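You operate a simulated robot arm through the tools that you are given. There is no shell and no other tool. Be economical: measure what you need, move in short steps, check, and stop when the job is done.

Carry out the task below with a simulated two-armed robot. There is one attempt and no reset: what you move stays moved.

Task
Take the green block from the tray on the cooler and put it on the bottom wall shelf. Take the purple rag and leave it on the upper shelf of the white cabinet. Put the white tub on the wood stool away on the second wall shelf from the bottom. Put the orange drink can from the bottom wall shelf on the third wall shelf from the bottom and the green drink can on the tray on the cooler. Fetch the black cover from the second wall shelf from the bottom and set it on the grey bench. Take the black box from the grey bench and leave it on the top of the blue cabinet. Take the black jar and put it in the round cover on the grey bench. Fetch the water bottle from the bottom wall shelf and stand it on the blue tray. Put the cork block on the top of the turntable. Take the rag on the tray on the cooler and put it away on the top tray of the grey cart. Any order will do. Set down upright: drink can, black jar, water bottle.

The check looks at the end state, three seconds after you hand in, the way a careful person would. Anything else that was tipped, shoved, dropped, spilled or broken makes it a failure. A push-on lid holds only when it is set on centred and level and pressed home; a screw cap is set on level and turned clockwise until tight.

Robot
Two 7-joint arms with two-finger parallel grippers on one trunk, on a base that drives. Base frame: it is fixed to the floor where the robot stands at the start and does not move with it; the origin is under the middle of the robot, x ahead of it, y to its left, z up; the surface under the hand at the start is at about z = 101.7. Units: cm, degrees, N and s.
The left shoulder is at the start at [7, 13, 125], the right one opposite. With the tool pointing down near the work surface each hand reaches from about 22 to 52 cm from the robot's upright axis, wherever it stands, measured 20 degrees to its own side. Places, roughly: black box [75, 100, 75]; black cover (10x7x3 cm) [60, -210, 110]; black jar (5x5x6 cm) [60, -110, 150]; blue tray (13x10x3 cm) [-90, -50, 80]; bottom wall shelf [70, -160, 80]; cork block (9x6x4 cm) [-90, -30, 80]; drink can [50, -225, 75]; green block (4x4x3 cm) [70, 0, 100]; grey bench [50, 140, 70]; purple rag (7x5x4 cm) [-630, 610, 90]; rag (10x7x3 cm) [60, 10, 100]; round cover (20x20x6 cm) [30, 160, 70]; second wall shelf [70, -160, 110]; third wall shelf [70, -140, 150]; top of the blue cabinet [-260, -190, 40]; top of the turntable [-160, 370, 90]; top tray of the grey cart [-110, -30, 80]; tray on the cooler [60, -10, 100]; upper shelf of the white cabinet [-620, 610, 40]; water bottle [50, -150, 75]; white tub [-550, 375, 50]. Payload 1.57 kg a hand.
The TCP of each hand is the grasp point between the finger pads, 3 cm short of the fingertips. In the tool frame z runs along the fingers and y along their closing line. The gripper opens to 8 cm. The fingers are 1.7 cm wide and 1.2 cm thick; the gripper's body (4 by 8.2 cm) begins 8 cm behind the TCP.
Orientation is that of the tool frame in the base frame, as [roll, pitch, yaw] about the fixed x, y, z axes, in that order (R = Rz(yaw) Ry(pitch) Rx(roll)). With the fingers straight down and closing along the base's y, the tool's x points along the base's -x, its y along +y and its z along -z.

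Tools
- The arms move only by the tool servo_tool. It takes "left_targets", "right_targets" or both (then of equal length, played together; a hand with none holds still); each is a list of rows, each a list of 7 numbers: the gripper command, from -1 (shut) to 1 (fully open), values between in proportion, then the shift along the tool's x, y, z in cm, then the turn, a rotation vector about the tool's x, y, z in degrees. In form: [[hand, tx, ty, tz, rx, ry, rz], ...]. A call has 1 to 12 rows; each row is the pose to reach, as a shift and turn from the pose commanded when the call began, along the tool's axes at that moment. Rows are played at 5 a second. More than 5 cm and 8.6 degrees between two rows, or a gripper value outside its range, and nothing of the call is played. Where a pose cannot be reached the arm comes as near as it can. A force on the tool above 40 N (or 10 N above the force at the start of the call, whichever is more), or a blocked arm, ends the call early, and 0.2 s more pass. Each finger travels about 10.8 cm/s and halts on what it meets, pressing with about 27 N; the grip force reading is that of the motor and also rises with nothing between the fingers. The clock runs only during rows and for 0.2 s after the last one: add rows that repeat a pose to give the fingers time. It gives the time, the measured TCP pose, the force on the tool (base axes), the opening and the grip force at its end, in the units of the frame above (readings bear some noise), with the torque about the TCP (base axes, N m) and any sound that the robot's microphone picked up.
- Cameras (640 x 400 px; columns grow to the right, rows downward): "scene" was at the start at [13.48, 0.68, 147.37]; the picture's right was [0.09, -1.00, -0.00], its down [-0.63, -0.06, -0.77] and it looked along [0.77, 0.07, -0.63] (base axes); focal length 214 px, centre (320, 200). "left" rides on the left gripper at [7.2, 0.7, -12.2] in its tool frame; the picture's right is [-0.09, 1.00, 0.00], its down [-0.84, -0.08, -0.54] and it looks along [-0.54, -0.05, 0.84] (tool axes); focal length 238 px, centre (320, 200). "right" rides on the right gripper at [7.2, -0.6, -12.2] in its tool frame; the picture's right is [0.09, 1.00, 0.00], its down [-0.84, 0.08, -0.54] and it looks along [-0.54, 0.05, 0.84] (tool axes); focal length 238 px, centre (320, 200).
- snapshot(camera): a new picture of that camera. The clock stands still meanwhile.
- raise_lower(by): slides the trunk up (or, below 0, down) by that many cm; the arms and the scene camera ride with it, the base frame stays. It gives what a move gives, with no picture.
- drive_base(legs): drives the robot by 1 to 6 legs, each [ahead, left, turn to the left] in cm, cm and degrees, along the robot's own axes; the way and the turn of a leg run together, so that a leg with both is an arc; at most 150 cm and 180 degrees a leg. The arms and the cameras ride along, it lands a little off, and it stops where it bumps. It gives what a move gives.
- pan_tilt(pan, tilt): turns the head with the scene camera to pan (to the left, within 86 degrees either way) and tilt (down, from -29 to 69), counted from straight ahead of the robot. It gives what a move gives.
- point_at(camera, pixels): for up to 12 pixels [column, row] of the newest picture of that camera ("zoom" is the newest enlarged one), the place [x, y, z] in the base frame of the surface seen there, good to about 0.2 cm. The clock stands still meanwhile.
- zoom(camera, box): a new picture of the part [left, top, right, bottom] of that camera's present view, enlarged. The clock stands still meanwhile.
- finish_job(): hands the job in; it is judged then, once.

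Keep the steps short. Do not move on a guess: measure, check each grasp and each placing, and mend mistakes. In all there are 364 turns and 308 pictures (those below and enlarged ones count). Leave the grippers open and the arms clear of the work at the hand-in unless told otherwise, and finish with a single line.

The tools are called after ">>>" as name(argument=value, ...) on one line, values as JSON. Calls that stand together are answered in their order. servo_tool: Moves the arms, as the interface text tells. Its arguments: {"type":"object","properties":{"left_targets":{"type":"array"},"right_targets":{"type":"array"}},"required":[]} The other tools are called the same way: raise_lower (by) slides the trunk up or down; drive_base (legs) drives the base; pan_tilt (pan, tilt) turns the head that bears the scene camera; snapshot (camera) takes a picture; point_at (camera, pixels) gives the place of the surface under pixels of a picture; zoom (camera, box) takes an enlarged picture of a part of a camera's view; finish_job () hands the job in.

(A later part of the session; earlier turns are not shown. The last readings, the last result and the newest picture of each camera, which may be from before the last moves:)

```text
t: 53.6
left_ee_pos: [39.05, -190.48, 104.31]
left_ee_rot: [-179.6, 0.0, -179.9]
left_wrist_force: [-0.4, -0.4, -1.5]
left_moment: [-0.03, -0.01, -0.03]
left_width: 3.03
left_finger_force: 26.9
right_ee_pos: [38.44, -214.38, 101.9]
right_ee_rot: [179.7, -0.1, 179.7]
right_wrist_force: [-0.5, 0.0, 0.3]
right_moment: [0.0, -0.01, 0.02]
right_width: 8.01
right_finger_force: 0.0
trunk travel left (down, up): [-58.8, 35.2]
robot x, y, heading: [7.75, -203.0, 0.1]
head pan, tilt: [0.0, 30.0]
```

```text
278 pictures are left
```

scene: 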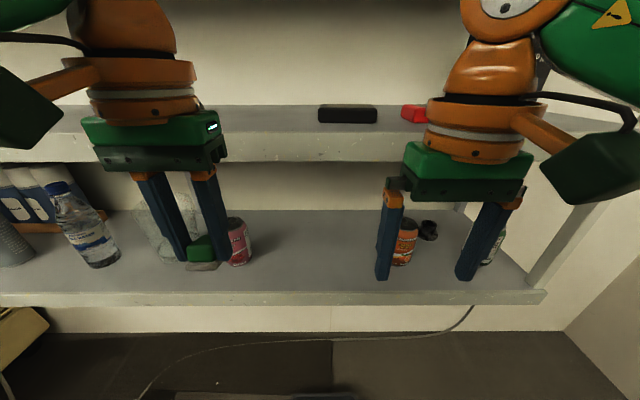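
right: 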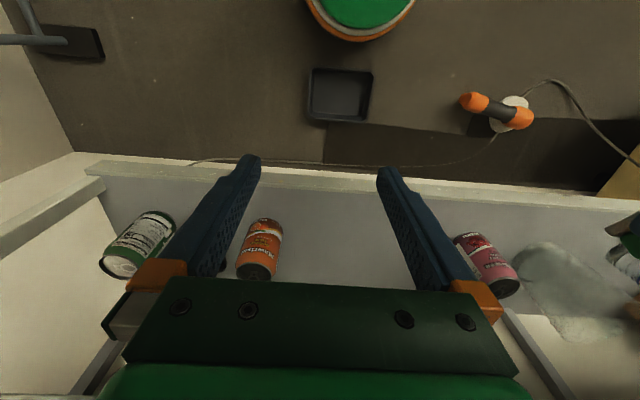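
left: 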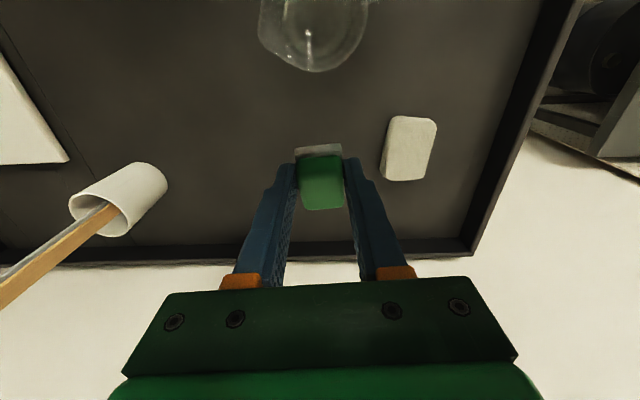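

Now to measure the cans and the free spot, in the scene picture first.

>>> point_at(camera="scene", pixels=[[404, 222], [403, 262], [405, 240], [428, 230], [236, 245], [495, 240], [300, 250], [300, 285], [348, 115], [320, 120], [376, 120], [412, 113]])

>>> point_at(camera="right", pixels=[[257, 272], [268, 224], [128, 265], [155, 220], [240, 245], [278, 245]])

```text
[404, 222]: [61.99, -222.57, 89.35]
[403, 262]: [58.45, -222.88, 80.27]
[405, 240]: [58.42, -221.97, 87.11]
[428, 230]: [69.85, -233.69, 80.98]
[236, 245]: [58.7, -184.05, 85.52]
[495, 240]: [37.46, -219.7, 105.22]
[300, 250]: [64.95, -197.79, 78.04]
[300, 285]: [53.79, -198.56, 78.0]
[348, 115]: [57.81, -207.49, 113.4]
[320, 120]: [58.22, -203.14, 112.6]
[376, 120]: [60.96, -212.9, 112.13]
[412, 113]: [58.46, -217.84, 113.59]
```

```text
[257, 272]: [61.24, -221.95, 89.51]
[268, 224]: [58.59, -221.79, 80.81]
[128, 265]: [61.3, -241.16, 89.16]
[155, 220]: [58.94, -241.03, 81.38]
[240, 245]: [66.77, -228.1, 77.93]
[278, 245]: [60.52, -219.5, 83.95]
```

The orange can is at (61.5,-222.2) and the green can at (61.5,-241.2). Each is about 6.2 cm across with its top at z 89.4. I'll place the block at about (57,-198) on the free part of the bottom shelf, going in tilted 32°.

>>> servo_tool(left_targets=[[-1, -0.75, -1.9, 3.5, 0, -8, 0], [-1, -1.5, -3.8, 7, 0, -16, 0], [-1, -2.2, -5.7, 10.5, 0, -24, 0], [-1, -3, -7.5, 14, 0, -32, 0], [-1, -6.4, -7.5, 15.6, 0, -32, 0], [-1, -9.8, -7.5, 17.2, 0, -32, 0], [-1, -13.2, -7.5, 18.8, 0, -32, 0], [-1, -16.5, -7.5, 20.3, 0, -32, 0], [-1, -16.5, -7.5, 20.3, 0, -32, 0]])

>>> snapshot(camera="left")

>>> snapshot(camera="scene")

```text
t: 55.6
left_ee_pos: [55.7, -197.98, 84.21]
left_ee_rot: [-179.6, 32.0, -179.7]
left_wrist_force: [0.8, -0.1, -0.4]
left_moment: [0.0, 0.01, -0.02]
left_width: 3.03
left_finger_force: 27.5
right_ee_pos: [38.4, -214.26, 101.9]
right_ee_rot: [179.8, 0.0, 179.6]
right_wrist_force: [0.2, -0.6, -0.1]
right_moment: [0.01, -0.02, 0.01]
right_width: 7.98
right_finger_force: 0.0
trunk travel left (down, up): [-58.8, 35.2]
robot x, y, heading: [7.76, -203.25, -0.1]
head pan, tilt: [0.0, 30.0]
```

```text
277 pictures are left
```

left: 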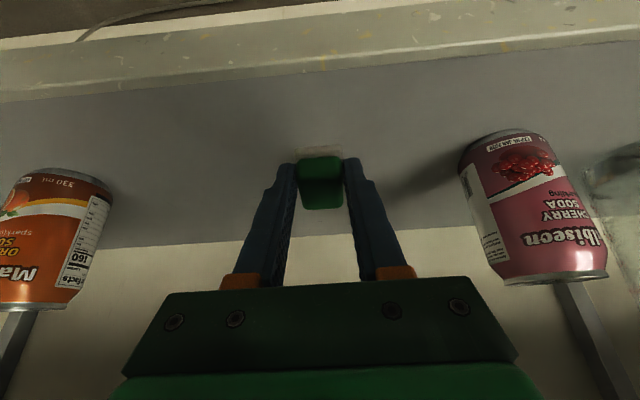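

```text
276 pictures are left
```

scene: 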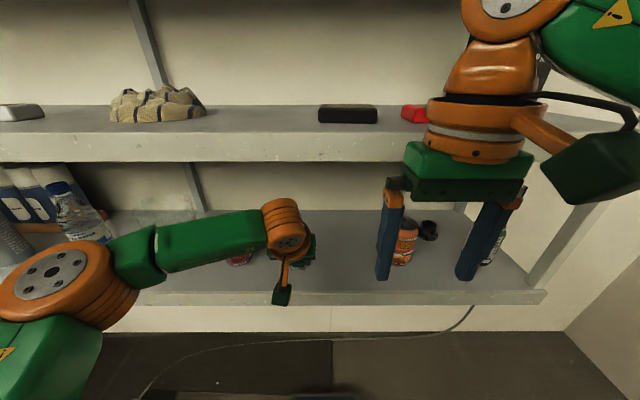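

Clear space on both sides. I'll lower 2.3 cm, open, then back off along the fingers.

>>> servo_tool(left_targets=[[-1, 0.6, 0, 1, 0, 0, 0], [-1, 1.2, 0, 1.95, 0, 0, 0], [-1, 1.2, 0, 1.95, 0, 0, 0], [0, 1.2, 0, 1.95, 0, 0, 0], [0.5, 1.2, 0, 1.95, 0, 0, 0], [0.5, 1.0, 0, -1, 0, 0, 0], [0.5, 1, 0, -5, 0, 0, 0], [0.5, 1, 0, -10, 0, 0, 0], [0.5, 1, 0, -14, 0, 0, 0]])

>>> snapshot(camera="left")

```text
t: 57.6
left_ee_pos: [47.25, -197.83, 95.45]
left_ee_rot: [-179.6, 32.1, -179.5]
left_wrist_force: [0.6, -0.3, -0.8]
left_moment: [0.03, 0.03, -0.01]
left_width: 6.0
left_finger_force: 0.2
right_ee_pos: [38.39, -214.26, 101.88]
right_ee_rot: [179.7, 0.0, 179.6]
right_wrist_force: [-0.9, 0.1, 0.3]
right_moment: [0.0, 0.0, -0.05]
right_width: 7.99
right_finger_force: 0.1
trunk travel left (down, up): [-58.8, 35.2]
robot x, y, heading: [7.69, -202.7, -0.1]
head pan, tilt: [0.0, 30.0]
```

```text
275 pictures are left
```

left: 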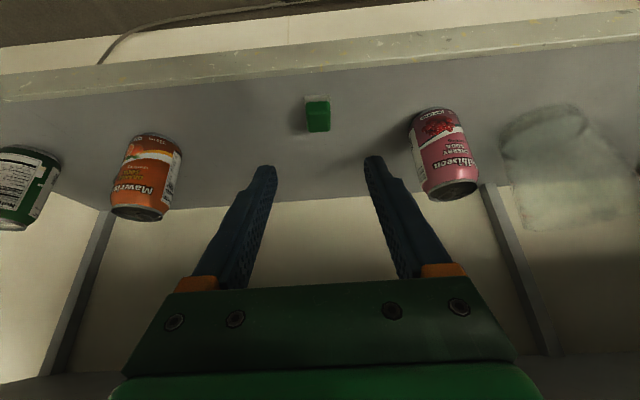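

The block stands well at (57,-198). For the orange can I'll use the right hand nearly horizontal, since the third shelf is high. First I'll back off 14 cm for arm room and retract the left hand along with it.

>>> drive_base(legs=[[-14, 0, 0]])

>>> servo_tool(right_targets=[[1, 0.5, -0.8, 1, 0, -8.3, 0], [1, 1, -1.6, 2, 0, -16.6, 0], [1, 1.5, -2.4, 4, 0, -25, 0], [1, 1, -3.2, 6, 0, -33.3, 0], [1, 0, -4, 8, 0, -41.6, 0], [1, -2, -5, 10, 0, -50, 0], [1, -4, -6, 12, 0, -58.3, 0], [1, -7, -7, 14, 0, -66.6, 0], [1, -10, -8, 16, 0, -75, 0]])

>>> snapshot(camera="right")

```text
t: 59.0
left_ee_pos: [33.32, -197.94, 95.36]
left_ee_rot: [-179.6, 31.9, -179.6]
left_wrist_force: [-0.9, -0.6, -0.5]
left_moment: [-0.05, -0.02, 0.0]
left_width: 6.0
left_finger_force: 0.0
right_ee_pos: [24.47, -214.25, 101.85]
right_ee_rot: [179.7, -0.2, 179.8]
right_wrist_force: [0.1, 0.6, 0.1]
right_moment: [0.02, 0.01, 0.02]
right_width: 7.99
right_finger_force: 0.1
trunk travel left (down, up): [-58.8, 35.2]
robot x, y, heading: [-6.37, -202.29, -0.3]
head pan, tilt: [0.0, 30.0]
```

```text
t: 61.0
left_ee_pos: [33.2, -197.73, 95.26]
left_ee_rot: [-179.6, 32.2, -179.7]
left_wrist_force: [-0.1, 0.2, -0.3]
left_moment: [-0.01, 0.02, -0.01]
left_width: 6.02
left_finger_force: 0.1
right_ee_pos: [37.67, -221.93, 87.3]
right_ee_rot: [179.4, 70.7, 179.2]
right_wrist_force: [0.3, 0.4, -0.3]
right_moment: [-0.01, -0.01, -0.01]
right_width: 8.04
right_finger_force: 0.0
right hand out of reach, approached as far as the arm can: row 6, 7, 8, 9
trunk travel left (down, up): [-58.8, 35.2]
robot x, y, heading: [-6.24, -202.71, -0.3]
head pan, tilt: [0.0, 30.0]
```

```text
274 pictures are left
```

right: 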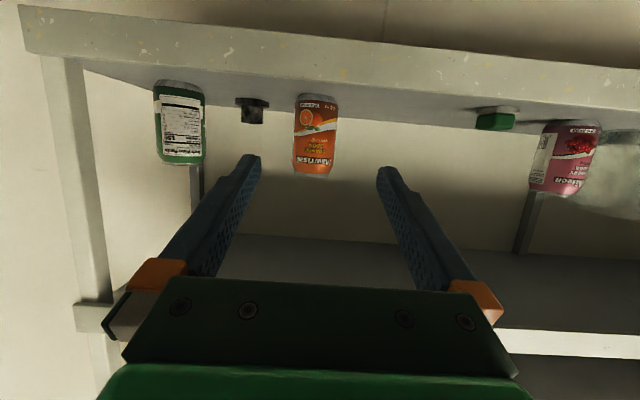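

The orange can is straight ahead at (315,135). I'll measure its edges.

>>> point_at(camera="right", pixels=[[315, 165], [315, 110], [296, 140], [334, 140], [180, 150], [495, 122], [252, 112]])

```text
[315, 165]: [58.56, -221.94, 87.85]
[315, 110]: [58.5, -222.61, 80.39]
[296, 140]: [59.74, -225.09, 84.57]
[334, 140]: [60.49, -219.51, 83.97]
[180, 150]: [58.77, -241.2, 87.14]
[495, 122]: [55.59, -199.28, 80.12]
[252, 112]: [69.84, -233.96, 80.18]
```

>>> servo_tool(right_targets=[[1, -1.3, 0, 4.7, 0, 0, 0], [1, -2.6, -0.05, 9.4, 0, 0, 0], [1, -3.8, -0.1, 14, 0, 0, 0], [1, -4.5, -0.1, 17.5, 0, 0, 0], [1, -4.5, -0.1, 17.5, 0, 0, 0]])

>>> snapshot(camera="right")

```text
t: 62.2
left_ee_pos: [33.25, -197.83, 95.39]
left_ee_rot: [-179.6, 32.2, -179.7]
left_wrist_force: [0.5, 0.3, 0.3]
left_moment: [-0.03, 0.01, 0.01]
left_width: 6.01
left_finger_force: 0.0
right_ee_pos: [55.51, -222.21, 85.81]
right_ee_rot: [179.4, 70.8, 179.2]
right_wrist_force: [0.1, 0.1, -0.2]
right_moment: [0.01, -0.03, -0.04]
right_width: 8.01
right_finger_force: 0.0
trunk travel left (down, up): [-58.8, 35.2]
robot x, y, heading: [-6.66, -202.75, -0.4]
head pan, tilt: [0.0, 30.0]
```

```text
273 pictures are left
```

right: 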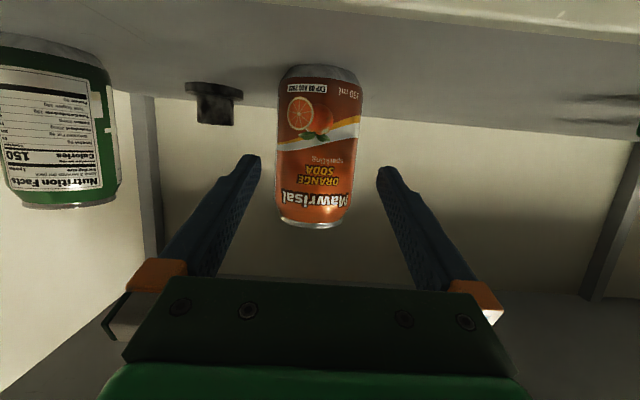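

It's centred. I'll advance 5.7 cm, close, and lift a little.

>>> servo_tool(right_targets=[[1, -0.7, 0, 3, 0, 0, 0], [1, -1.35, 0, 5.7, 0, 0, 0], [1, -1.35, 0, 5.7, 0, 0, 0], [0.4, -1.35, 0, 5.7, 0, 0, 0], [-0.2, -1.35, 0, 5.7, 0, 0, 0], [-1, -1.35, 0, 5.7, 0, 0, 0], [-1, -1.35, 0, 5.7, 0, 0, 0], [-1, -3.2, 0, 5.0, 0, 0, 0], [-1, -5.0, 0, 4.4, 0, 0, 0]])

>>> snapshot(camera="right")

```text
t: 64.2
left_ee_pos: [33.41, -197.84, 95.43]
left_ee_rot: [-179.6, 32.1, -179.6]
left_wrist_force: [-0.1, -0.3, 0.4]
left_moment: [-0.02, -0.01, -0.01]
left_width: 5.99
left_finger_force: 0.0
right_ee_pos: [61.55, -222.11, 88.93]
right_ee_rot: [179.5, 70.6, 179.2]
right_wrist_force: [-0.7, 0.1, -3.4]
right_moment: [0.01, 0.01, 0.0]
right_width: 6.48
right_finger_force: 26.9
trunk travel left (down, up): [-58.8, 35.2]
robot x, y, heading: [-6.59, -202.85, -0.4]
head pan, tilt: [0.0, 30.0]
```

```text
272 pictures are left
```

right: 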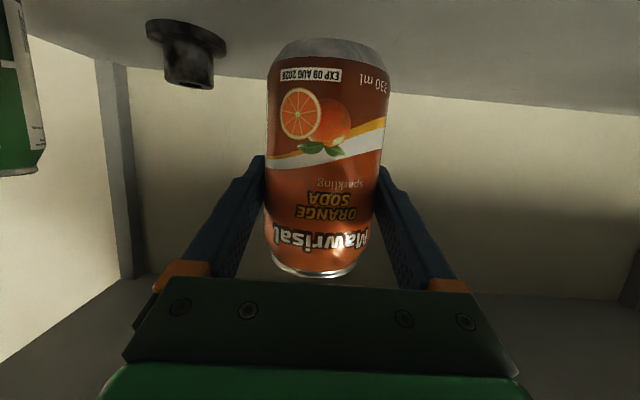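

The can is held, 3.4 N. Its bottom sits 7.06 cm below the TCP. I'll drive back out of the shelf, raise the trunk fully, and look at the third shelf.

>>> drive_base(legs=[[-26, 0, 0]])

>>> raise_lower(by=35)

>>> pan_tilt(pan=0, tilt=5)

>>> snapshot(camera="scene")

```text
t: 66.0
left_ee_pos: [7.39, -197.83, 95.42]
left_ee_rot: [-179.7, 31.9, -179.4]
left_wrist_force: [-0.5, -0.2, 1.2]
left_moment: [0.01, 0.03, 0.01]
left_width: 5.99
left_finger_force: 0.0
right_ee_pos: [35.67, -221.99, 88.87]
right_ee_rot: [179.4, 70.6, 179.1]
right_wrist_force: [-0.5, 0.4, -3.0]
right_moment: [0.03, 0.0, 0.0]
right_width: 6.52
right_finger_force: 26.5
trunk travel left (down, up): [-58.8, 35.2]
robot x, y, heading: [-32.42, -202.86, -0.0]
head pan, tilt: [0.0, 30.0]
```

```text
t: 69.5
left_ee_pos: [7.36, -197.55, 130.32]
left_ee_rot: [-179.5, 32.1, -179.5]
left_wrist_force: [-0.2, -0.4, 0.8]
left_moment: [0.0, -0.02, -0.01]
left_width: 6.0
left_finger_force: 0.2
right_ee_pos: [35.62, -221.99, 123.91]
right_ee_rot: [179.4, 70.6, 179.2]
right_wrist_force: [-0.1, 0.7, -4.2]
right_moment: [0.01, 0.03, 0.02]
right_width: 6.54
right_finger_force: 27.5
trunk travel left (down, up): [-93.8, 0.2]
robot x, y, heading: [-32.54, -202.51, 0.1]
head pan, tilt: [0.0, 30.0]
```

```text
t: 70.3
left_ee_pos: [7.31, -197.7, 130.32]
left_ee_rot: [-179.7, 32.0, -179.6]
left_wrist_force: [-0.6, -0.3, -1.0]
left_moment: [-0.02, 0.02, -0.02]
left_width: 5.99
left_finger_force: 0.1
right_ee_pos: [35.62, -222.0, 123.94]
right_ee_rot: [179.4, 70.6, 179.3]
right_wrist_force: [-0.5, 0.0, -3.7]
right_moment: [-0.01, 0.01, -0.01]
right_width: 6.52
right_finger_force: 26.4
trunk travel left (down, up): [-93.8, 0.2]
robot x, y, heading: [-32.46, -202.62, -0.1]
head pan, tilt: [0.0, 5.0]
```

```text
271 pictures are left
```

scene: 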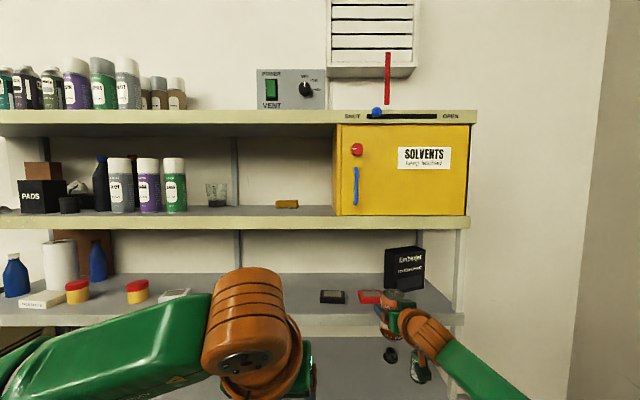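

The third shelf has room between the glass (216,195) and the yellow piece (287,203). I'll measure.

>>> point_at(camera="scene", pixels=[[250, 213], [250, 217], [250, 208], [217, 204], [278, 205], [298, 205], [175, 208], [68, 205], [332, 300], [320, 302], [345, 302], [336, 214]])

>>> zoom(camera="scene", box=[0, 130, 360, 330])

```text
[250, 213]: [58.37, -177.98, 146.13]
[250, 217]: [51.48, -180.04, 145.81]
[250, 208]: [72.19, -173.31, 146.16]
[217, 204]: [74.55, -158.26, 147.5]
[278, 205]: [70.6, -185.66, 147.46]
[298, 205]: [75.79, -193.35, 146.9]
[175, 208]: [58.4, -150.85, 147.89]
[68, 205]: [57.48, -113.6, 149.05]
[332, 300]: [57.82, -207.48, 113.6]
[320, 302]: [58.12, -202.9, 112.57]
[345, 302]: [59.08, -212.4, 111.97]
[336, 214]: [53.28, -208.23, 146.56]
```

```text
1.78 times, centred on (180, 230) of scene
```

zoom: 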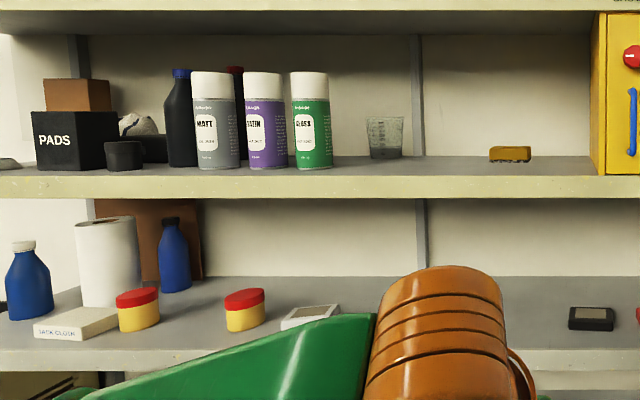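

Third shelf top is z=146.15. I'll set the orange can at about (58.5,-170), so I drive left 50 cm, then raise the hand.

>>> drive_base(legs=[[0, 51, 0]])

>>> servo_tool(right_targets=[[-1, -3.9, 0, -2.6, 0, 0, 0], [-1, -7.8, 0, -5.2, 0, 0, 0], [-1, -11.6, 0, -7.7, 0, 0, 0], [-1, -15.5, 0, -10.3, 0, 0, 0], [-1, -19.4, 0, -12.9, 0, 0, 0], [-1, -23.3, 0, -15.5, 0, 0, 0], [-1, -27.1, 0, -18, 0, 0, 0], [-1, -27.1, 0, -18, 0, 0, 0]])

>>> snapshot(camera="right")

```text
t: 73.3
left_ee_pos: [7.2, -146.79, 130.35]
left_ee_rot: [-179.8, 32.0, -179.6]
left_wrist_force: [-0.4, -0.1, -0.9]
left_moment: [0.0, 0.0, 0.01]
left_width: 6.01
left_finger_force: 0.0
right_ee_pos: [35.6, -171.07, 123.91]
right_ee_rot: [179.0, 70.6, 179.0]
right_wrist_force: [-0.4, -0.9, -3.7]
right_moment: [0.0, 0.01, 0.01]
right_width: 6.53
right_finger_force: 27.4
trunk travel left (down, up): [-93.8, 0.2]
robot x, y, heading: [-32.08, -151.68, 0.0]
head pan, tilt: [0.0, 5.0]
```

```text
t: 75.1
left_ee_pos: [6.98, -146.69, 130.46]
left_ee_rot: [-179.6, 32.0, -179.3]
left_wrist_force: [0.1, -0.5, -0.8]
left_moment: [0.01, 0.0, 0.01]
left_width: 6.02
left_finger_force: 0.0
right_ee_pos: [26.04, -170.72, 150.72]
right_ee_rot: [179.4, 70.8, 179.4]
right_wrist_force: [0.1, -0.1, -2.8]
right_moment: [-0.02, 0.02, 0.02]
right_width: 6.52
right_finger_force: 27.1
right hand out of reach, approached as far as the arm can: row 6, 7, 8
trunk travel left (down, up): [-93.8, 0.2]
robot x, y, heading: [-32.64, -151.5, 0.0]
head pan, tilt: [0.0, 5.0]
```

```text
269 pictures are left
```

right: 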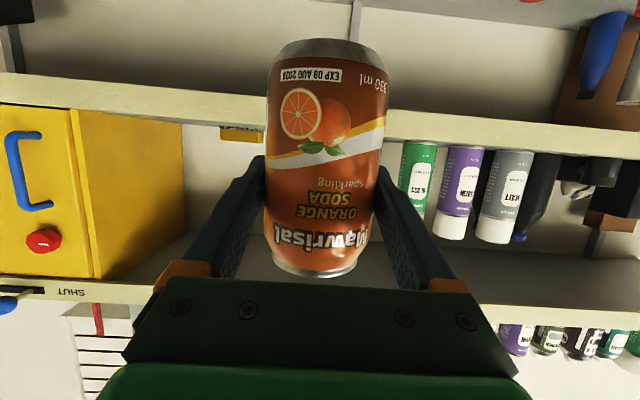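

I need 5 cm more height. I'll pull the hand nearer while raising it.

>>> servo_tool(right_targets=[[-1, -0.7, 0, -3.1, 0, 0, 0], [-1, -1.4, 0, -6.2, 0, 0, 0], [-1, -2.1, 0, -9.2, 0, 0, 0], [-1, -2.1, 0, -9.2, 0, 0, 0]])

```text
t: 76.1
left_ee_pos: [7.46, -146.54, 130.21]
left_ee_rot: [-179.7, 32.0, -179.4]
left_wrist_force: [-0.6, -0.6, 0.1]
left_moment: [0.01, 0.01, -0.04]
left_width: 6.01
left_finger_force: 0.0
right_ee_pos: [18.51, -170.8, 155.56]
right_ee_rot: [179.4, 70.6, 179.3]
right_wrist_force: [0.5, 0.2, -3.4]
right_moment: [0.04, 0.06, 0.0]
right_width: 6.51
right_finger_force: 26.9
trunk travel left (down, up): [-93.8, 0.2]
robot x, y, heading: [-32.47, -151.8, 0.1]
head pan, tilt: [0.0, 5.0]
```

The height is good. I'll drive ahead 39 cm so the can comes over the third shelf.

>>> drive_base(legs=[[30, 0, 0], [9.5, 0, 0]])

>>> snapshot(camera="right")

>>> snapshot(camera="scene")

```text
t: 78.9
left_ee_pos: [45.68, -146.42, 130.74]
left_ee_rot: [-179.6, 32.7, -179.3]
left_wrist_force: [-0.1, 0.5, 0.0]
left_moment: [-0.01, -0.06, -0.01]
left_width: 6.01
left_finger_force: 0.0
right_ee_pos: [56.63, -170.52, 156.13]
right_ee_rot: [179.4, 71.2, 179.4]
right_wrist_force: [-1.6, -0.1, -3.7]
right_moment: [0.0, -0.02, -0.02]
right_width: 6.52
right_finger_force: 26.4
trunk travel left (down, up): [-93.8, 0.2]
robot x, y, heading: [7.01, -151.56, -0.0]
head pan, tilt: [0.0, 5.0]
```

```text
268 pictures are left
```

right: 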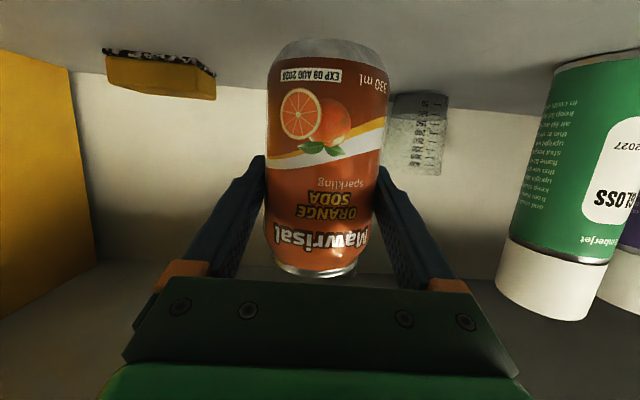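

```text
267 pictures are left
```

scene: 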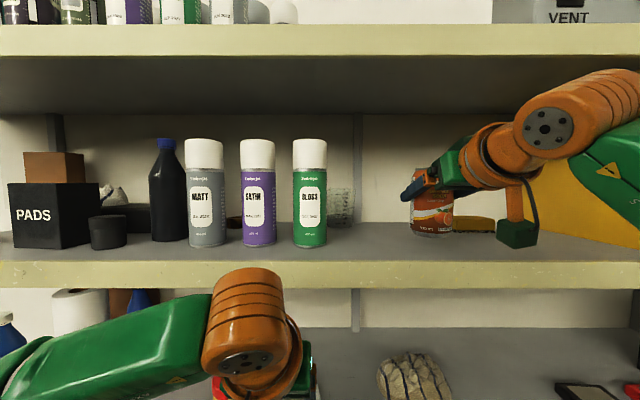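

The robot tipped 0.6°, so the foot may be on a cable on the floor; I'll look at that after placing. First I'll lower the can 2.8 cm.

>>> servo_tool(right_targets=[[-1, 0.7, 0, 1.2, 0, 0, 0], [-1, 1.4, 0, 2.0, 0, 0, 0], [-1, 2.1, 0, 2.3, 0, 0, 0], [-1, 2.1, 0, 2.3, 0, 0, 0]])

>>> zoom(camera="scene", box=[360, 140, 520, 270])

```text
t: 79.9
left_ee_pos: [46.53, -146.43, 130.46]
left_ee_rot: [-179.6, 32.2, -179.4]
left_wrist_force: [0.1, -0.8, 0.1]
left_moment: [0.0, 0.01, 0.01]
left_width: 6.01
left_finger_force: 0.0
right_ee_pos: [59.0, -170.5, 153.21]
right_ee_rot: [179.3, 71.1, 179.4]
right_wrist_force: [1.4, -2.2, 14.8]
right_moment: [0.08, 0.23, 0.05]
right_width: 6.52
right_finger_force: 26.9
trunk travel left (down, up): [-93.8, 0.2]
robot x, y, heading: [7.26, -151.42, 0.3]
head pan, tilt: [0.0, 5.0]
```

```text
3.08 times, centred on (440, 205) of scene
```

zoom: 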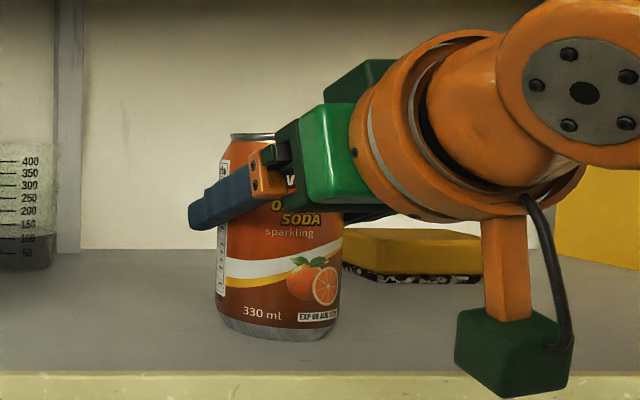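

The can is standing on the shelf (15 N contact). I'll open and pull straight back.

>>> servo_tool(right_targets=[[-0.5, 0, 0, 0, 0, 0, 0], [0.5, 0, 0, 0, 0, 0, 0], [1, 0, 0, 0, 0, 0, 0], [1, 0, 0, 0, 0, 0, 0], [1, 0.5, 0, -2.5, 0, 0, 0], [1, 1.8, 0, -6, 0, 0, 0], [1, 2.6, 0, -9.5, 0, 0, 0]])

>>> snapshot(camera="right")

```text
t: 81.5
left_ee_pos: [46.74, -146.46, 130.42]
left_ee_rot: [-179.6, 32.1, -179.3]
left_wrist_force: [-0.4, -0.1, -0.6]
left_moment: [-0.01, -0.03, 0.0]
left_width: 6.03
left_finger_force: 0.0
right_ee_pos: [49.32, -170.52, 153.48]
right_ee_rot: [179.3, 70.7, 179.4]
right_wrist_force: [-0.1, 0.6, -0.5]
right_moment: [-0.01, 0.01, 0.0]
right_width: 8.02
right_finger_force: 0.0
trunk travel left (down, up): [-93.8, 0.2]
robot x, y, heading: [7.86, -151.46, 0.2]
head pan, tilt: [0.0, 5.0]
```

```text
265 pictures are left
```

right: 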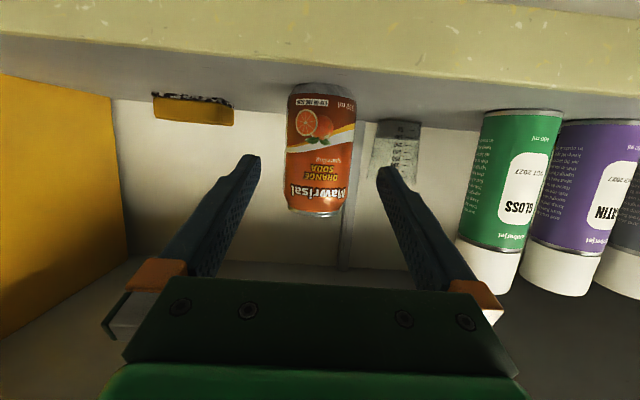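

The orange can stands on the third shelf. I'll back off, lower the trunk 35 cm, and go right for the green can.

>>> drive_base(legs=[[-38, 0, 0], [0, -70, 0]])

>>> raise_lower(by=-35)

>>> servo_tool(right_targets=[[1, 4.5, 0, 1.6, 0, 0, 0], [1, 9, 0, 3.2, 0, 0, 0], [1, 13.5, 0, 4.7, 0, 0, 0], [1, 18, 0, 6.3, 0, 0, 0], [1, 22.5, 0, 7.8, 0, 0, 0], [1, 27, 0, 9.4, 0, 0, 0], [1, 31, 0, 10.8, 0, 0, 0]])

>>> snapshot(camera="right")

```text
t: 87.3
left_ee_pos: [9.08, -216.34, 130.31]
left_ee_rot: [-179.6, 32.1, -179.1]
left_wrist_force: [-0.2, 0.4, -0.5]
left_moment: [0.0, 0.01, -0.01]
left_width: 6.0
left_finger_force: 0.0
right_ee_pos: [11.86, -240.43, 153.49]
right_ee_rot: [179.6, 70.6, 179.8]
right_wrist_force: [0.4, 0.0, 0.3]
right_moment: [-0.02, 0.01, -0.01]
right_width: 8.0
right_finger_force: 0.1
trunk travel left (down, up): [-93.8, 0.2]
robot x, y, heading: [-30.48, -221.6, 0.1]
head pan, tilt: [0.0, 5.0]
```

```text
t: 90.8
left_ee_pos: [9.0, -216.5, 95.4]
left_ee_rot: [-179.7, 32.0, -179.3]
left_wrist_force: [0.6, 0.0, -0.1]
left_moment: [0.0, -0.01, -0.02]
left_width: 5.99
left_finger_force: 0.1
right_ee_pos: [11.74, -240.6, 118.53]
right_ee_rot: [179.5, 70.7, 179.5]
right_wrist_force: [0.2, 0.3, -0.7]
right_moment: [-0.02, 0.01, 0.03]
right_width: 8.01
right_finger_force: 0.0
trunk travel left (down, up): [-58.8, 35.2]
robot x, y, heading: [-30.33, -221.92, 0.3]
head pan, tilt: [0.0, 5.0]
```

```text
t: 92.4
left_ee_pos: [9.11, -216.48, 95.42]
left_ee_rot: [-179.5, 32.1, -179.3]
left_wrist_force: [-0.3, 0.3, 0.1]
left_moment: [0.01, 0.04, -0.01]
left_width: 6.0
left_finger_force: 0.1
right_ee_pos: [13.56, -240.69, 86.67]
right_ee_rot: [179.3, 70.5, 179.4]
right_wrist_force: [0.0, 0.3, -0.4]
right_moment: [0.02, -0.01, 0.01]
right_width: 7.99
right_finger_force: 0.1
right hand out of reach, approached as far as the arm can: row 5, 6, 7
trunk travel left (down, up): [-58.8, 35.2]
robot x, y, heading: [-30.25, -221.49, -0.1]
head pan, tilt: [0.0, 5.0]
```

```text
264 pictures are left
```

right: 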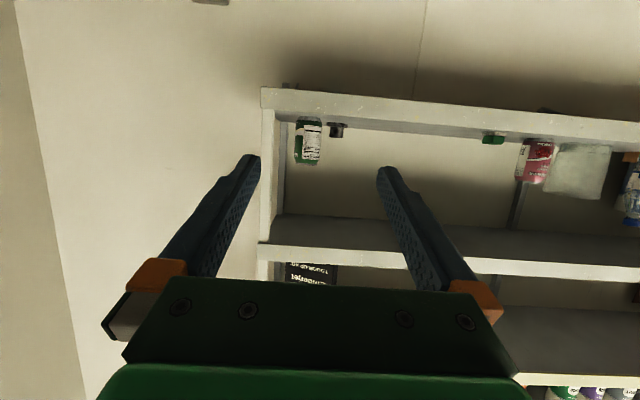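

>>> drive_base(legs=[[24, 0, 0]])

>>> snapshot(camera="right")

```text
t: 94.2
left_ee_pos: [32.98, -216.45, 95.32]
left_ee_rot: [-179.6, 32.1, -179.4]
left_wrist_force: [0.0, 0.0, -0.6]
left_moment: [0.02, 0.0, 0.02]
left_width: 6.01
left_finger_force: 0.0
right_ee_pos: [37.62, -240.61, 86.9]
right_ee_rot: [179.4, 70.4, 179.4]
right_wrist_force: [-0.7, 0.2, 0.1]
right_moment: [0.02, 0.01, 0.01]
right_width: 7.98
right_finger_force: 0.1
trunk travel left (down, up): [-58.8, 35.2]
robot x, y, heading: [-6.47, -221.64, 0.2]
head pan, tilt: [0.0, 5.0]
```

```text
263 pictures are left
```

right: 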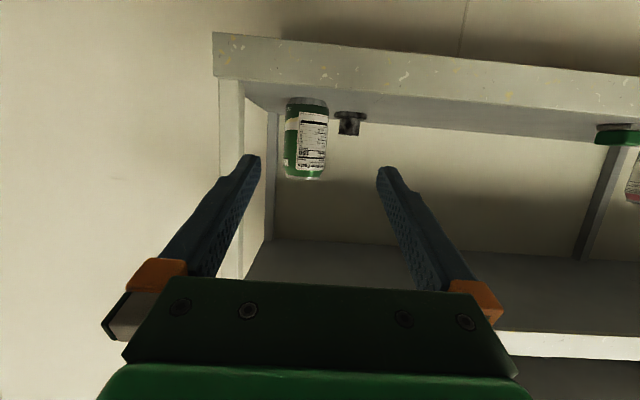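

>>> point_at(camera="right", pixels=[[306, 165], [306, 115], [287, 140], [326, 140], [235, 110], [265, 150], [350, 115]])

```text
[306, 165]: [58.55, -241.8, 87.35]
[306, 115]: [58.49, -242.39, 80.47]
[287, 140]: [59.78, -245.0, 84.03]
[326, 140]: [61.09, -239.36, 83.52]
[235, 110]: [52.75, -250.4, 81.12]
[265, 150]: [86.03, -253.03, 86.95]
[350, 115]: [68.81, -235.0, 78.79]
```

The can centre is about (61.6,-242.1), with a side panel at y -250.4. I'll shift 1.5 cm right while approaching and stop short to check.

>>> servo_tool(right_targets=[[1, -1.3, -0.4, 4.5, 0, 0, 0], [1, -2.5, -0.8, 9, 0, 0, 0], [1, -3.8, -1.25, 13.5, 0, 0, 0], [1, -4.8, -1.25, 17, 0, 0, 0], [1, -4.8, -1.25, 17, 0, 0, 0]])

>>> snapshot(camera="right")

```text
t: 95.3
left_ee_pos: [33.05, -216.63, 95.28]
left_ee_rot: [-179.6, 32.1, -179.5]
left_wrist_force: [0.2, 0.7, -0.3]
left_moment: [0.01, 0.01, 0.02]
left_width: 6.0
left_finger_force: 0.1
right_ee_pos: [55.25, -242.05, 85.6]
right_ee_rot: [179.4, 70.6, 179.4]
right_wrist_force: [0.5, 0.8, -0.2]
right_moment: [0.02, 0.02, 0.0]
right_width: 8.01
right_finger_force: 0.0
trunk travel left (down, up): [-58.8, 35.2]
robot x, y, heading: [-6.4, -221.51, 0.3]
head pan, tilt: [0.0, 5.0]
```

```text
262 pictures are left
```

right: 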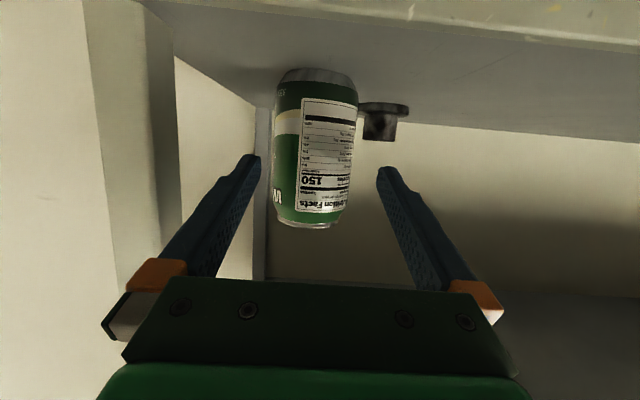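

>>> servo_tool(right_targets=[[1, -0.7, -0.2, 3, 0, 0, 0], [1, -1.6, -0.3, 6, 0, 0, 0], [1, -1.6, -0.3, 6, 0, 0, 0], [0.4, -1.6, -0.3, 6, 0, 0, 0], [-0.2, -1.6, -0.3, 6, 0, 0, 0], [-1, -1.6, -0.3, 6, 0, 0, 0], [-1, -1.6, -0.3, 6, 0, 0, 0], [-1, -3.4, -0.3, 5.3, 0, 0, 0], [-1, -5.3, -0.3, 4.7, 0, 0, 0]])

>>> snapshot(camera="right")

```text
t: 97.3
left_ee_pos: [33.06, -216.57, 95.29]
left_ee_rot: [-179.5, 32.0, -179.4]
left_wrist_force: [-0.3, 0.7, 0.2]
left_moment: [0.02, 0.02, -0.02]
left_width: 6.0
left_finger_force: 0.1
right_ee_pos: [61.49, -242.29, 88.82]
right_ee_rot: [179.5, 70.5, 179.6]
right_wrist_force: [-0.1, -0.1, -2.2]
right_moment: [0.0, 0.02, 0.0]
right_width: 6.52
right_finger_force: 27.4
trunk travel left (down, up): [-58.8, 35.2]
robot x, y, heading: [-6.82, -221.37, 0.2]
head pan, tilt: [0.0, 5.0]
```

```text
261 pictures are left
```

right: 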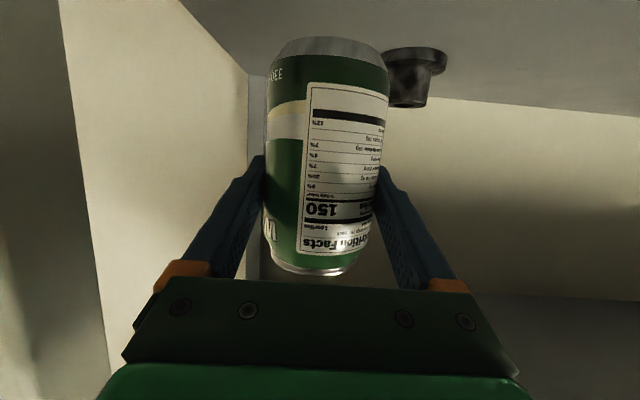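

The green can is held. I'll back out and drive left to the water bottle.

>>> drive_base(legs=[[-26, 0, 0], [0, 57, 0]])

>>> pan_tilt(pan=10, tilt=20)

>>> snapshot(camera="scene")

>>> snapshot(camera="left")

```text
t: 102.1
left_ee_pos: [6.74, -159.28, 95.39]
left_ee_rot: [-179.6, 31.9, -179.2]
left_wrist_force: [-0.4, -0.6, -0.2]
left_moment: [-0.02, 0.05, -0.03]
left_width: 5.98
left_finger_force: 0.1
right_ee_pos: [35.19, -184.86, 88.88]
right_ee_rot: [179.3, 70.4, 179.6]
right_wrist_force: [0.0, -0.4, -3.4]
right_moment: [0.01, 0.01, -0.01]
right_width: 6.52
right_finger_force: 27.2
trunk travel left (down, up): [-58.8, 35.2]
robot x, y, heading: [-32.92, -164.03, 0.2]
head pan, tilt: [0.0, 5.0]
```

```text
t: 102.9
left_ee_pos: [6.78, -159.27, 95.41]
left_ee_rot: [-179.6, 32.0, -179.2]
left_wrist_force: [0.3, 0.2, -0.2]
left_moment: [-0.01, -0.01, -0.04]
left_width: 6.02
left_finger_force: 0.1
right_ee_pos: [35.38, -184.76, 88.89]
right_ee_rot: [179.3, 70.4, 179.6]
right_wrist_force: [1.0, -0.8, -3.1]
right_moment: [0.01, 0.03, -0.01]
right_width: 6.51
right_finger_force: 26.9
trunk travel left (down, up): [-58.8, 35.2]
robot x, y, heading: [-32.67, -164.39, 0.4]
head pan, tilt: [10.0, 20.0]
```

```text
260 pictures are left
```

scene: 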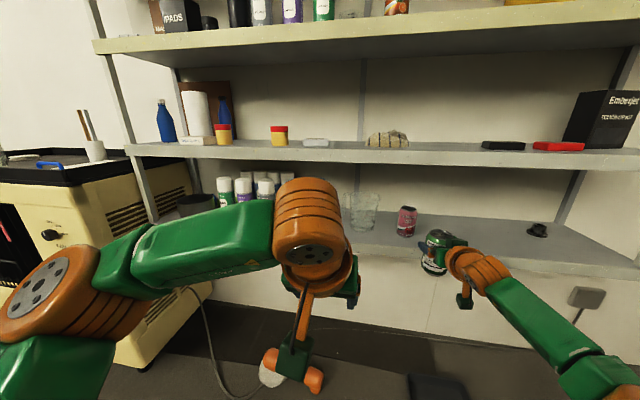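

```text
259 pictures are left
```

left: 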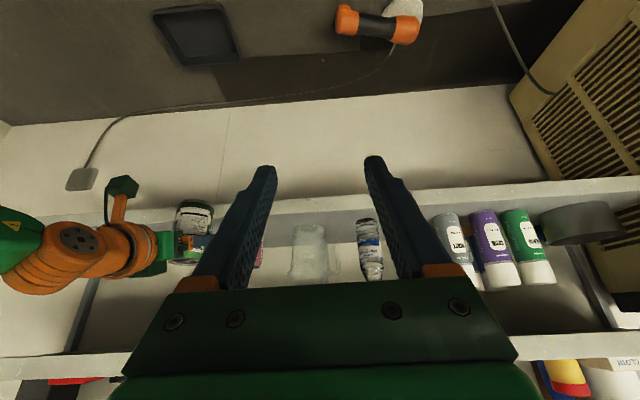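

>>> point_at(camera="left", pixels=[[368, 240], [358, 240], [381, 240], [372, 270], [368, 222], [326, 250], [292, 250], [440, 235], [452, 260], [380, 25], [340, 20], [200, 40]])

>>> zoom(camera="left", box=[270, 190, 570, 310])

```text
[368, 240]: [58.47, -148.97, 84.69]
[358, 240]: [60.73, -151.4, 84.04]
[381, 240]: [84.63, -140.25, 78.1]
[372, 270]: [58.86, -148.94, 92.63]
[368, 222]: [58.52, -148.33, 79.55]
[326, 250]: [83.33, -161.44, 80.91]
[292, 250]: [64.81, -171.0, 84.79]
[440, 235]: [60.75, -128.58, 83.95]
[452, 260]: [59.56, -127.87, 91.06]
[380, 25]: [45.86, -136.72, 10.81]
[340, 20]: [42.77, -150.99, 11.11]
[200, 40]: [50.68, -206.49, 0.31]
```

```text
2.13 times, centred on (420, 250) of left
```

zoom: 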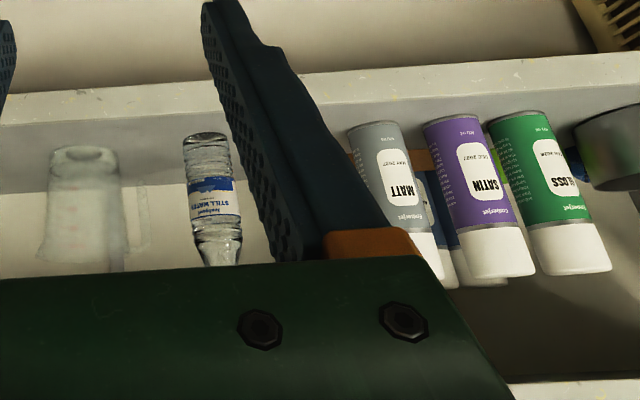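

The bottle is at about (61.3,-148.7), with the glass well to its side. Driving in would bring the held can onto the pink can, so I'll pull the right hand back. At the same time I'll tilt the left hand level and line it up.

>>> servo_tool(left_targets=[[1, -0.3, 2, 2.3, 0, -7.6, 0], [1, -0.6, 4, 4.6, 0, -15.2, 0], [1, -1, 6, 6.9, 0, -22.8, 0], [1, -1.3, 8, 9.2, 0, -30.4, 0], [1, -1.6, 10.2, 11.6, 0, -38.2, 0], [1, -1.6, 10.2, 11.6, 0, -38.2, 0]], right_targets=[[-1, 1.3, 0, -3.8, 0, 0, 0], [-1, 2.7, 0, -7.6, 0, 0, 0], [-1, 4, 0, -11.3, 0, 0, 0], [-1, 5.4, 0, -15, 0, 0, 0], [-1, 6.7, 0, -18.8, 0, 0, 0], [-1, 6.7, 0, -18.8, 0, 0, 0]])

>>> drive_base(legs=[[25, 0, 0]])

>>> snapshot(camera="left")

```text
t: 104.3
left_ee_pos: [14.25, -149.04, 86.23]
left_ee_rot: [-179.3, 70.1, -178.6]
left_wrist_force: [-0.3, 0.3, -0.6]
left_moment: [-0.02, 0.05, 0.04]
left_width: 8.03
left_finger_force: 0.1
right_ee_pos: [15.17, -184.95, 88.85]
right_ee_rot: [179.3, 70.4, 179.4]
right_wrist_force: [-0.8, -0.4, -3.7]
right_moment: [0.01, 0.01, 0.0]
right_width: 6.51
right_finger_force: 27.1
trunk travel left (down, up): [-58.8, 35.2]
robot x, y, heading: [-33.3, -164.51, 0.3]
head pan, tilt: [10.0, 20.0]
```

```text
t: 106.1
left_ee_pos: [39.02, -148.7, 86.42]
left_ee_rot: [-179.1, 70.2, -178.4]
left_wrist_force: [0.7, 0.5, 0.3]
left_moment: [-0.01, -0.01, 0.01]
left_width: 8.0
left_finger_force: 0.0
right_ee_pos: [40.2, -184.51, 88.81]
right_ee_rot: [179.3, 70.4, 179.7]
right_wrist_force: [-0.2, -0.7, -3.4]
right_moment: [0.02, 0.01, 0.0]
right_width: 6.49
right_finger_force: 27.5
trunk travel left (down, up): [-58.8, 35.2]
robot x, y, heading: [-8.14, -164.39, 0.9]
head pan, tilt: [10.0, 20.0]
```

```text
257 pictures are left
```

left: 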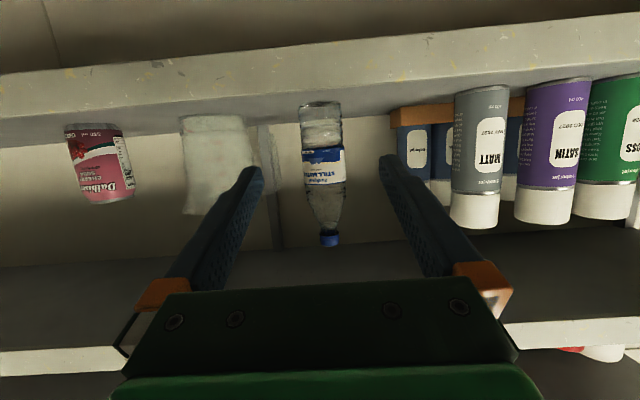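

>>> point_at(camera="left", pixels=[[323, 165], [306, 165], [343, 165], [323, 120], [329, 240], [272, 150], [254, 160], [462, 150], [262, 200]])

>>> zoom(camera="left", box=[170, 80, 410, 260])

```text
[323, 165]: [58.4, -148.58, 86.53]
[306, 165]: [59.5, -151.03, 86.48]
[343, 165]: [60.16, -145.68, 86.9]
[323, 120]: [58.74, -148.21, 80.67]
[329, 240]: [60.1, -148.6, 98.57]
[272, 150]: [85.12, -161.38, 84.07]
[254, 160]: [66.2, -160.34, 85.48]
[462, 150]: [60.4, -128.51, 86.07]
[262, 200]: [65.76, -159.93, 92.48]
```

```text
2.22 times, centred on (290, 170) of left
```

zoom: 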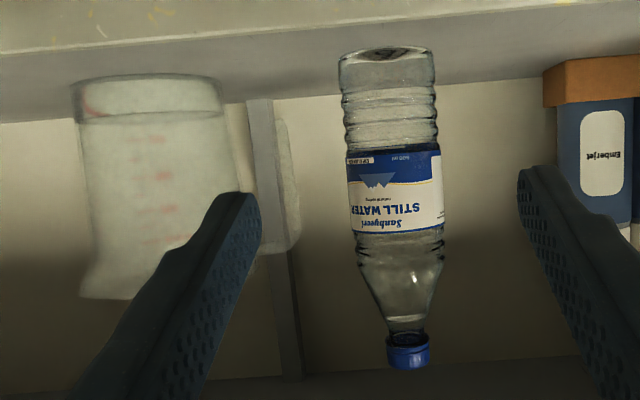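

The bottle's centre is about (61.1,-148.5) and the jug handle is 2 cm clear of the finger path. I'll advance in two stages, closing at the end.

>>> servo_tool(left_targets=[[1, -1.6, -0.1, 4.5, 0, 0, 0], [1, -3.2, -0.2, 9, 0, 0, 0], [1, -4.7, -0.3, 13, 0, 0, 0], [1, -5.4, -0.3, 15, 0, 0, 0], [1, -5.4, -0.3, 15, 0, 0, 0]])

>>> snapshot(camera="left")

```text
t: 107.3
left_ee_pos: [54.89, -148.63, 86.44]
left_ee_rot: [-179.1, 70.2, -178.4]
left_wrist_force: [0.8, 0.3, 0.2]
left_moment: [-0.01, -0.02, 0.01]
left_width: 8.02
left_finger_force: 0.0
right_ee_pos: [40.19, -184.55, 88.92]
right_ee_rot: [179.4, 70.4, 179.9]
right_wrist_force: [0.5, 0.9, -4.1]
right_moment: [0.01, 0.0, 0.01]
right_width: 6.49
right_finger_force: 26.8
trunk travel left (down, up): [-58.8, 35.2]
robot x, y, heading: [-8.27, -164.32, 0.5]
head pan, tilt: [10.0, 20.0]
```

```text
255 pictures are left
```

left: 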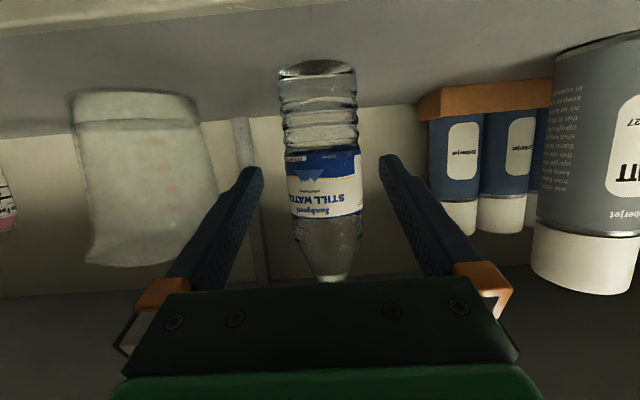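

>>> servo_tool(left_targets=[[1, -1, 0, 3, 0, 0, 0], [1, -2.1, -0.1, 5.9, 0, 0, 0], [1, -2.1, -0.1, 5.9, 0, 0, 0], [0.4, -2.1, -0.1, 5.9, 0, 0, 0], [-0.2, -2.1, -0.1, 5.9, 0, 0, 0], [-1, -2.1, -0.1, 5.9, 0, 0, 0], [-1, -2.1, -0.1, 5.9, 0, 0, 0], [-1, -3.9, -0.1, 5.2, 0, 0, 0], [-1, -5.3, -0.1, 4.8, 0, 0, 0]])

>>> snapshot(camera="left")

```text
t: 109.3
left_ee_pos: [60.83, -148.49, 89.19]
left_ee_rot: [-179.1, 70.1, -178.4]
left_wrist_force: [-0.1, 0.3, -5.1]
left_moment: [-0.01, 0.08, 0.01]
left_width: 6.26
left_finger_force: 27.2
left hand out of reach, approached as far as the arm can: row 2, 3, 4, 5, 6, 7, 8, 9
right_ee_pos: [40.26, -184.55, 88.77]
right_ee_rot: [179.4, 70.3, 179.8]
right_wrist_force: [0.7, 0.1, -3.8]
right_moment: [0.01, 0.03, 0.02]
right_width: 6.51
right_finger_force: 26.6
trunk travel left (down, up): [-58.8, 35.2]
robot x, y, heading: [-7.97, -164.51, 0.5]
head pan, tilt: [10.0, 20.0]
```

```text
254 pictures are left
```

left: 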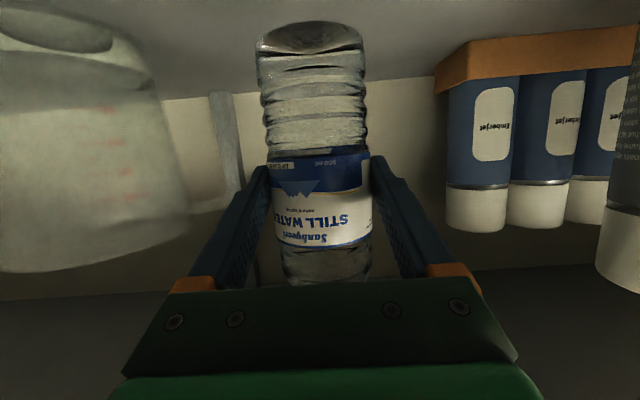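

The bottle is held (5.1 N). I'll back out, pull the left hand in, and raise the trunk.

>>> drive_base(legs=[[-35, 0, -0.5]])

>>> servo_tool(left_targets=[[-1, 1.5, 0, -4.1, 0, 0, 0], [-1, 3, 0, -8.2, 0, 0, 0], [-1, 4.5, 0, -12.3, 0, 0, 0], [-1, 6, 0, -16.4, 0, 0, 0], [-1, 7.2, 0, -19.8, 0, 0, 0]])

>>> raise_lower(by=30)

>>> snapshot(camera="scene")

```text
t: 111.6
left_ee_pos: [26.05, -149.29, 89.28]
left_ee_rot: [-179.1, 70.1, -178.9]
left_wrist_force: [-0.4, -0.6, -5.0]
left_moment: [0.0, 0.07, 0.0]
left_width: 6.26
left_finger_force: 26.5
right_ee_pos: [5.12, -185.1, 88.77]
right_ee_rot: [179.5, 70.4, 179.2]
right_wrist_force: [1.0, 0.5, -3.7]
right_moment: [-0.01, 0.03, 0.0]
right_width: 6.49
right_finger_force: 27.0
trunk travel left (down, up): [-58.8, 35.2]
robot x, y, heading: [-42.67, -164.11, -0.0]
head pan, tilt: [10.0, 20.0]
```

```text
t: 112.8
left_ee_pos: [4.95, -149.24, 89.16]
left_ee_rot: [-179.2, 70.3, -178.8]
left_wrist_force: [-0.4, -0.1, -4.9]
left_moment: [0.02, 0.07, 0.01]
left_width: 6.25
left_finger_force: 27.0
right_ee_pos: [5.07, -185.02, 88.85]
right_ee_rot: [179.5, 70.5, 179.3]
right_wrist_force: [0.4, -0.4, -2.4]
right_moment: [0.01, 0.02, -0.01]
right_width: 6.5
right_finger_force: 26.7
trunk travel left (down, up): [-58.8, 35.2]
robot x, y, heading: [-43.0, -164.42, -0.1]
head pan, tilt: [10.0, 20.0]
```

```text
t: 115.8
left_ee_pos: [5.16, -149.38, 119.1]
left_ee_rot: [-179.2, 70.1, -178.9]
left_wrist_force: [-0.2, -0.1, -5.6]
left_moment: [0.02, 0.06, 0.0]
left_width: 6.27
left_finger_force: 27.4
right_ee_pos: [5.13, -185.14, 118.84]
right_ee_rot: [179.4, 70.3, 179.2]
right_wrist_force: [-0.1, 0.0, -3.3]
right_moment: [0.01, 0.0, -0.01]
right_width: 6.51
right_finger_force: 26.9
trunk travel left (down, up): [-88.8, 5.2]
robot x, y, heading: [-43.07, -164.43, -0.1]
head pan, tilt: [10.0, 20.0]
```

```text
253 pictures are left
```

scene: 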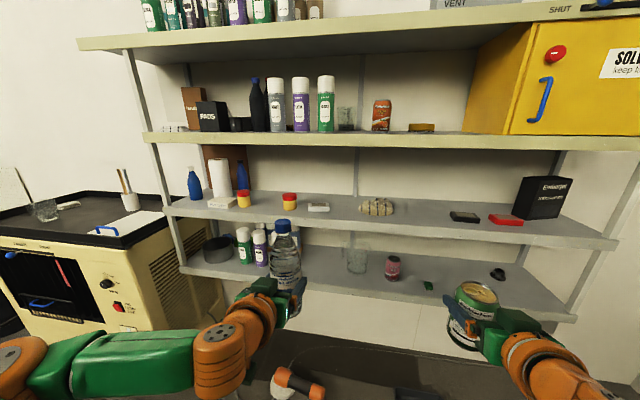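

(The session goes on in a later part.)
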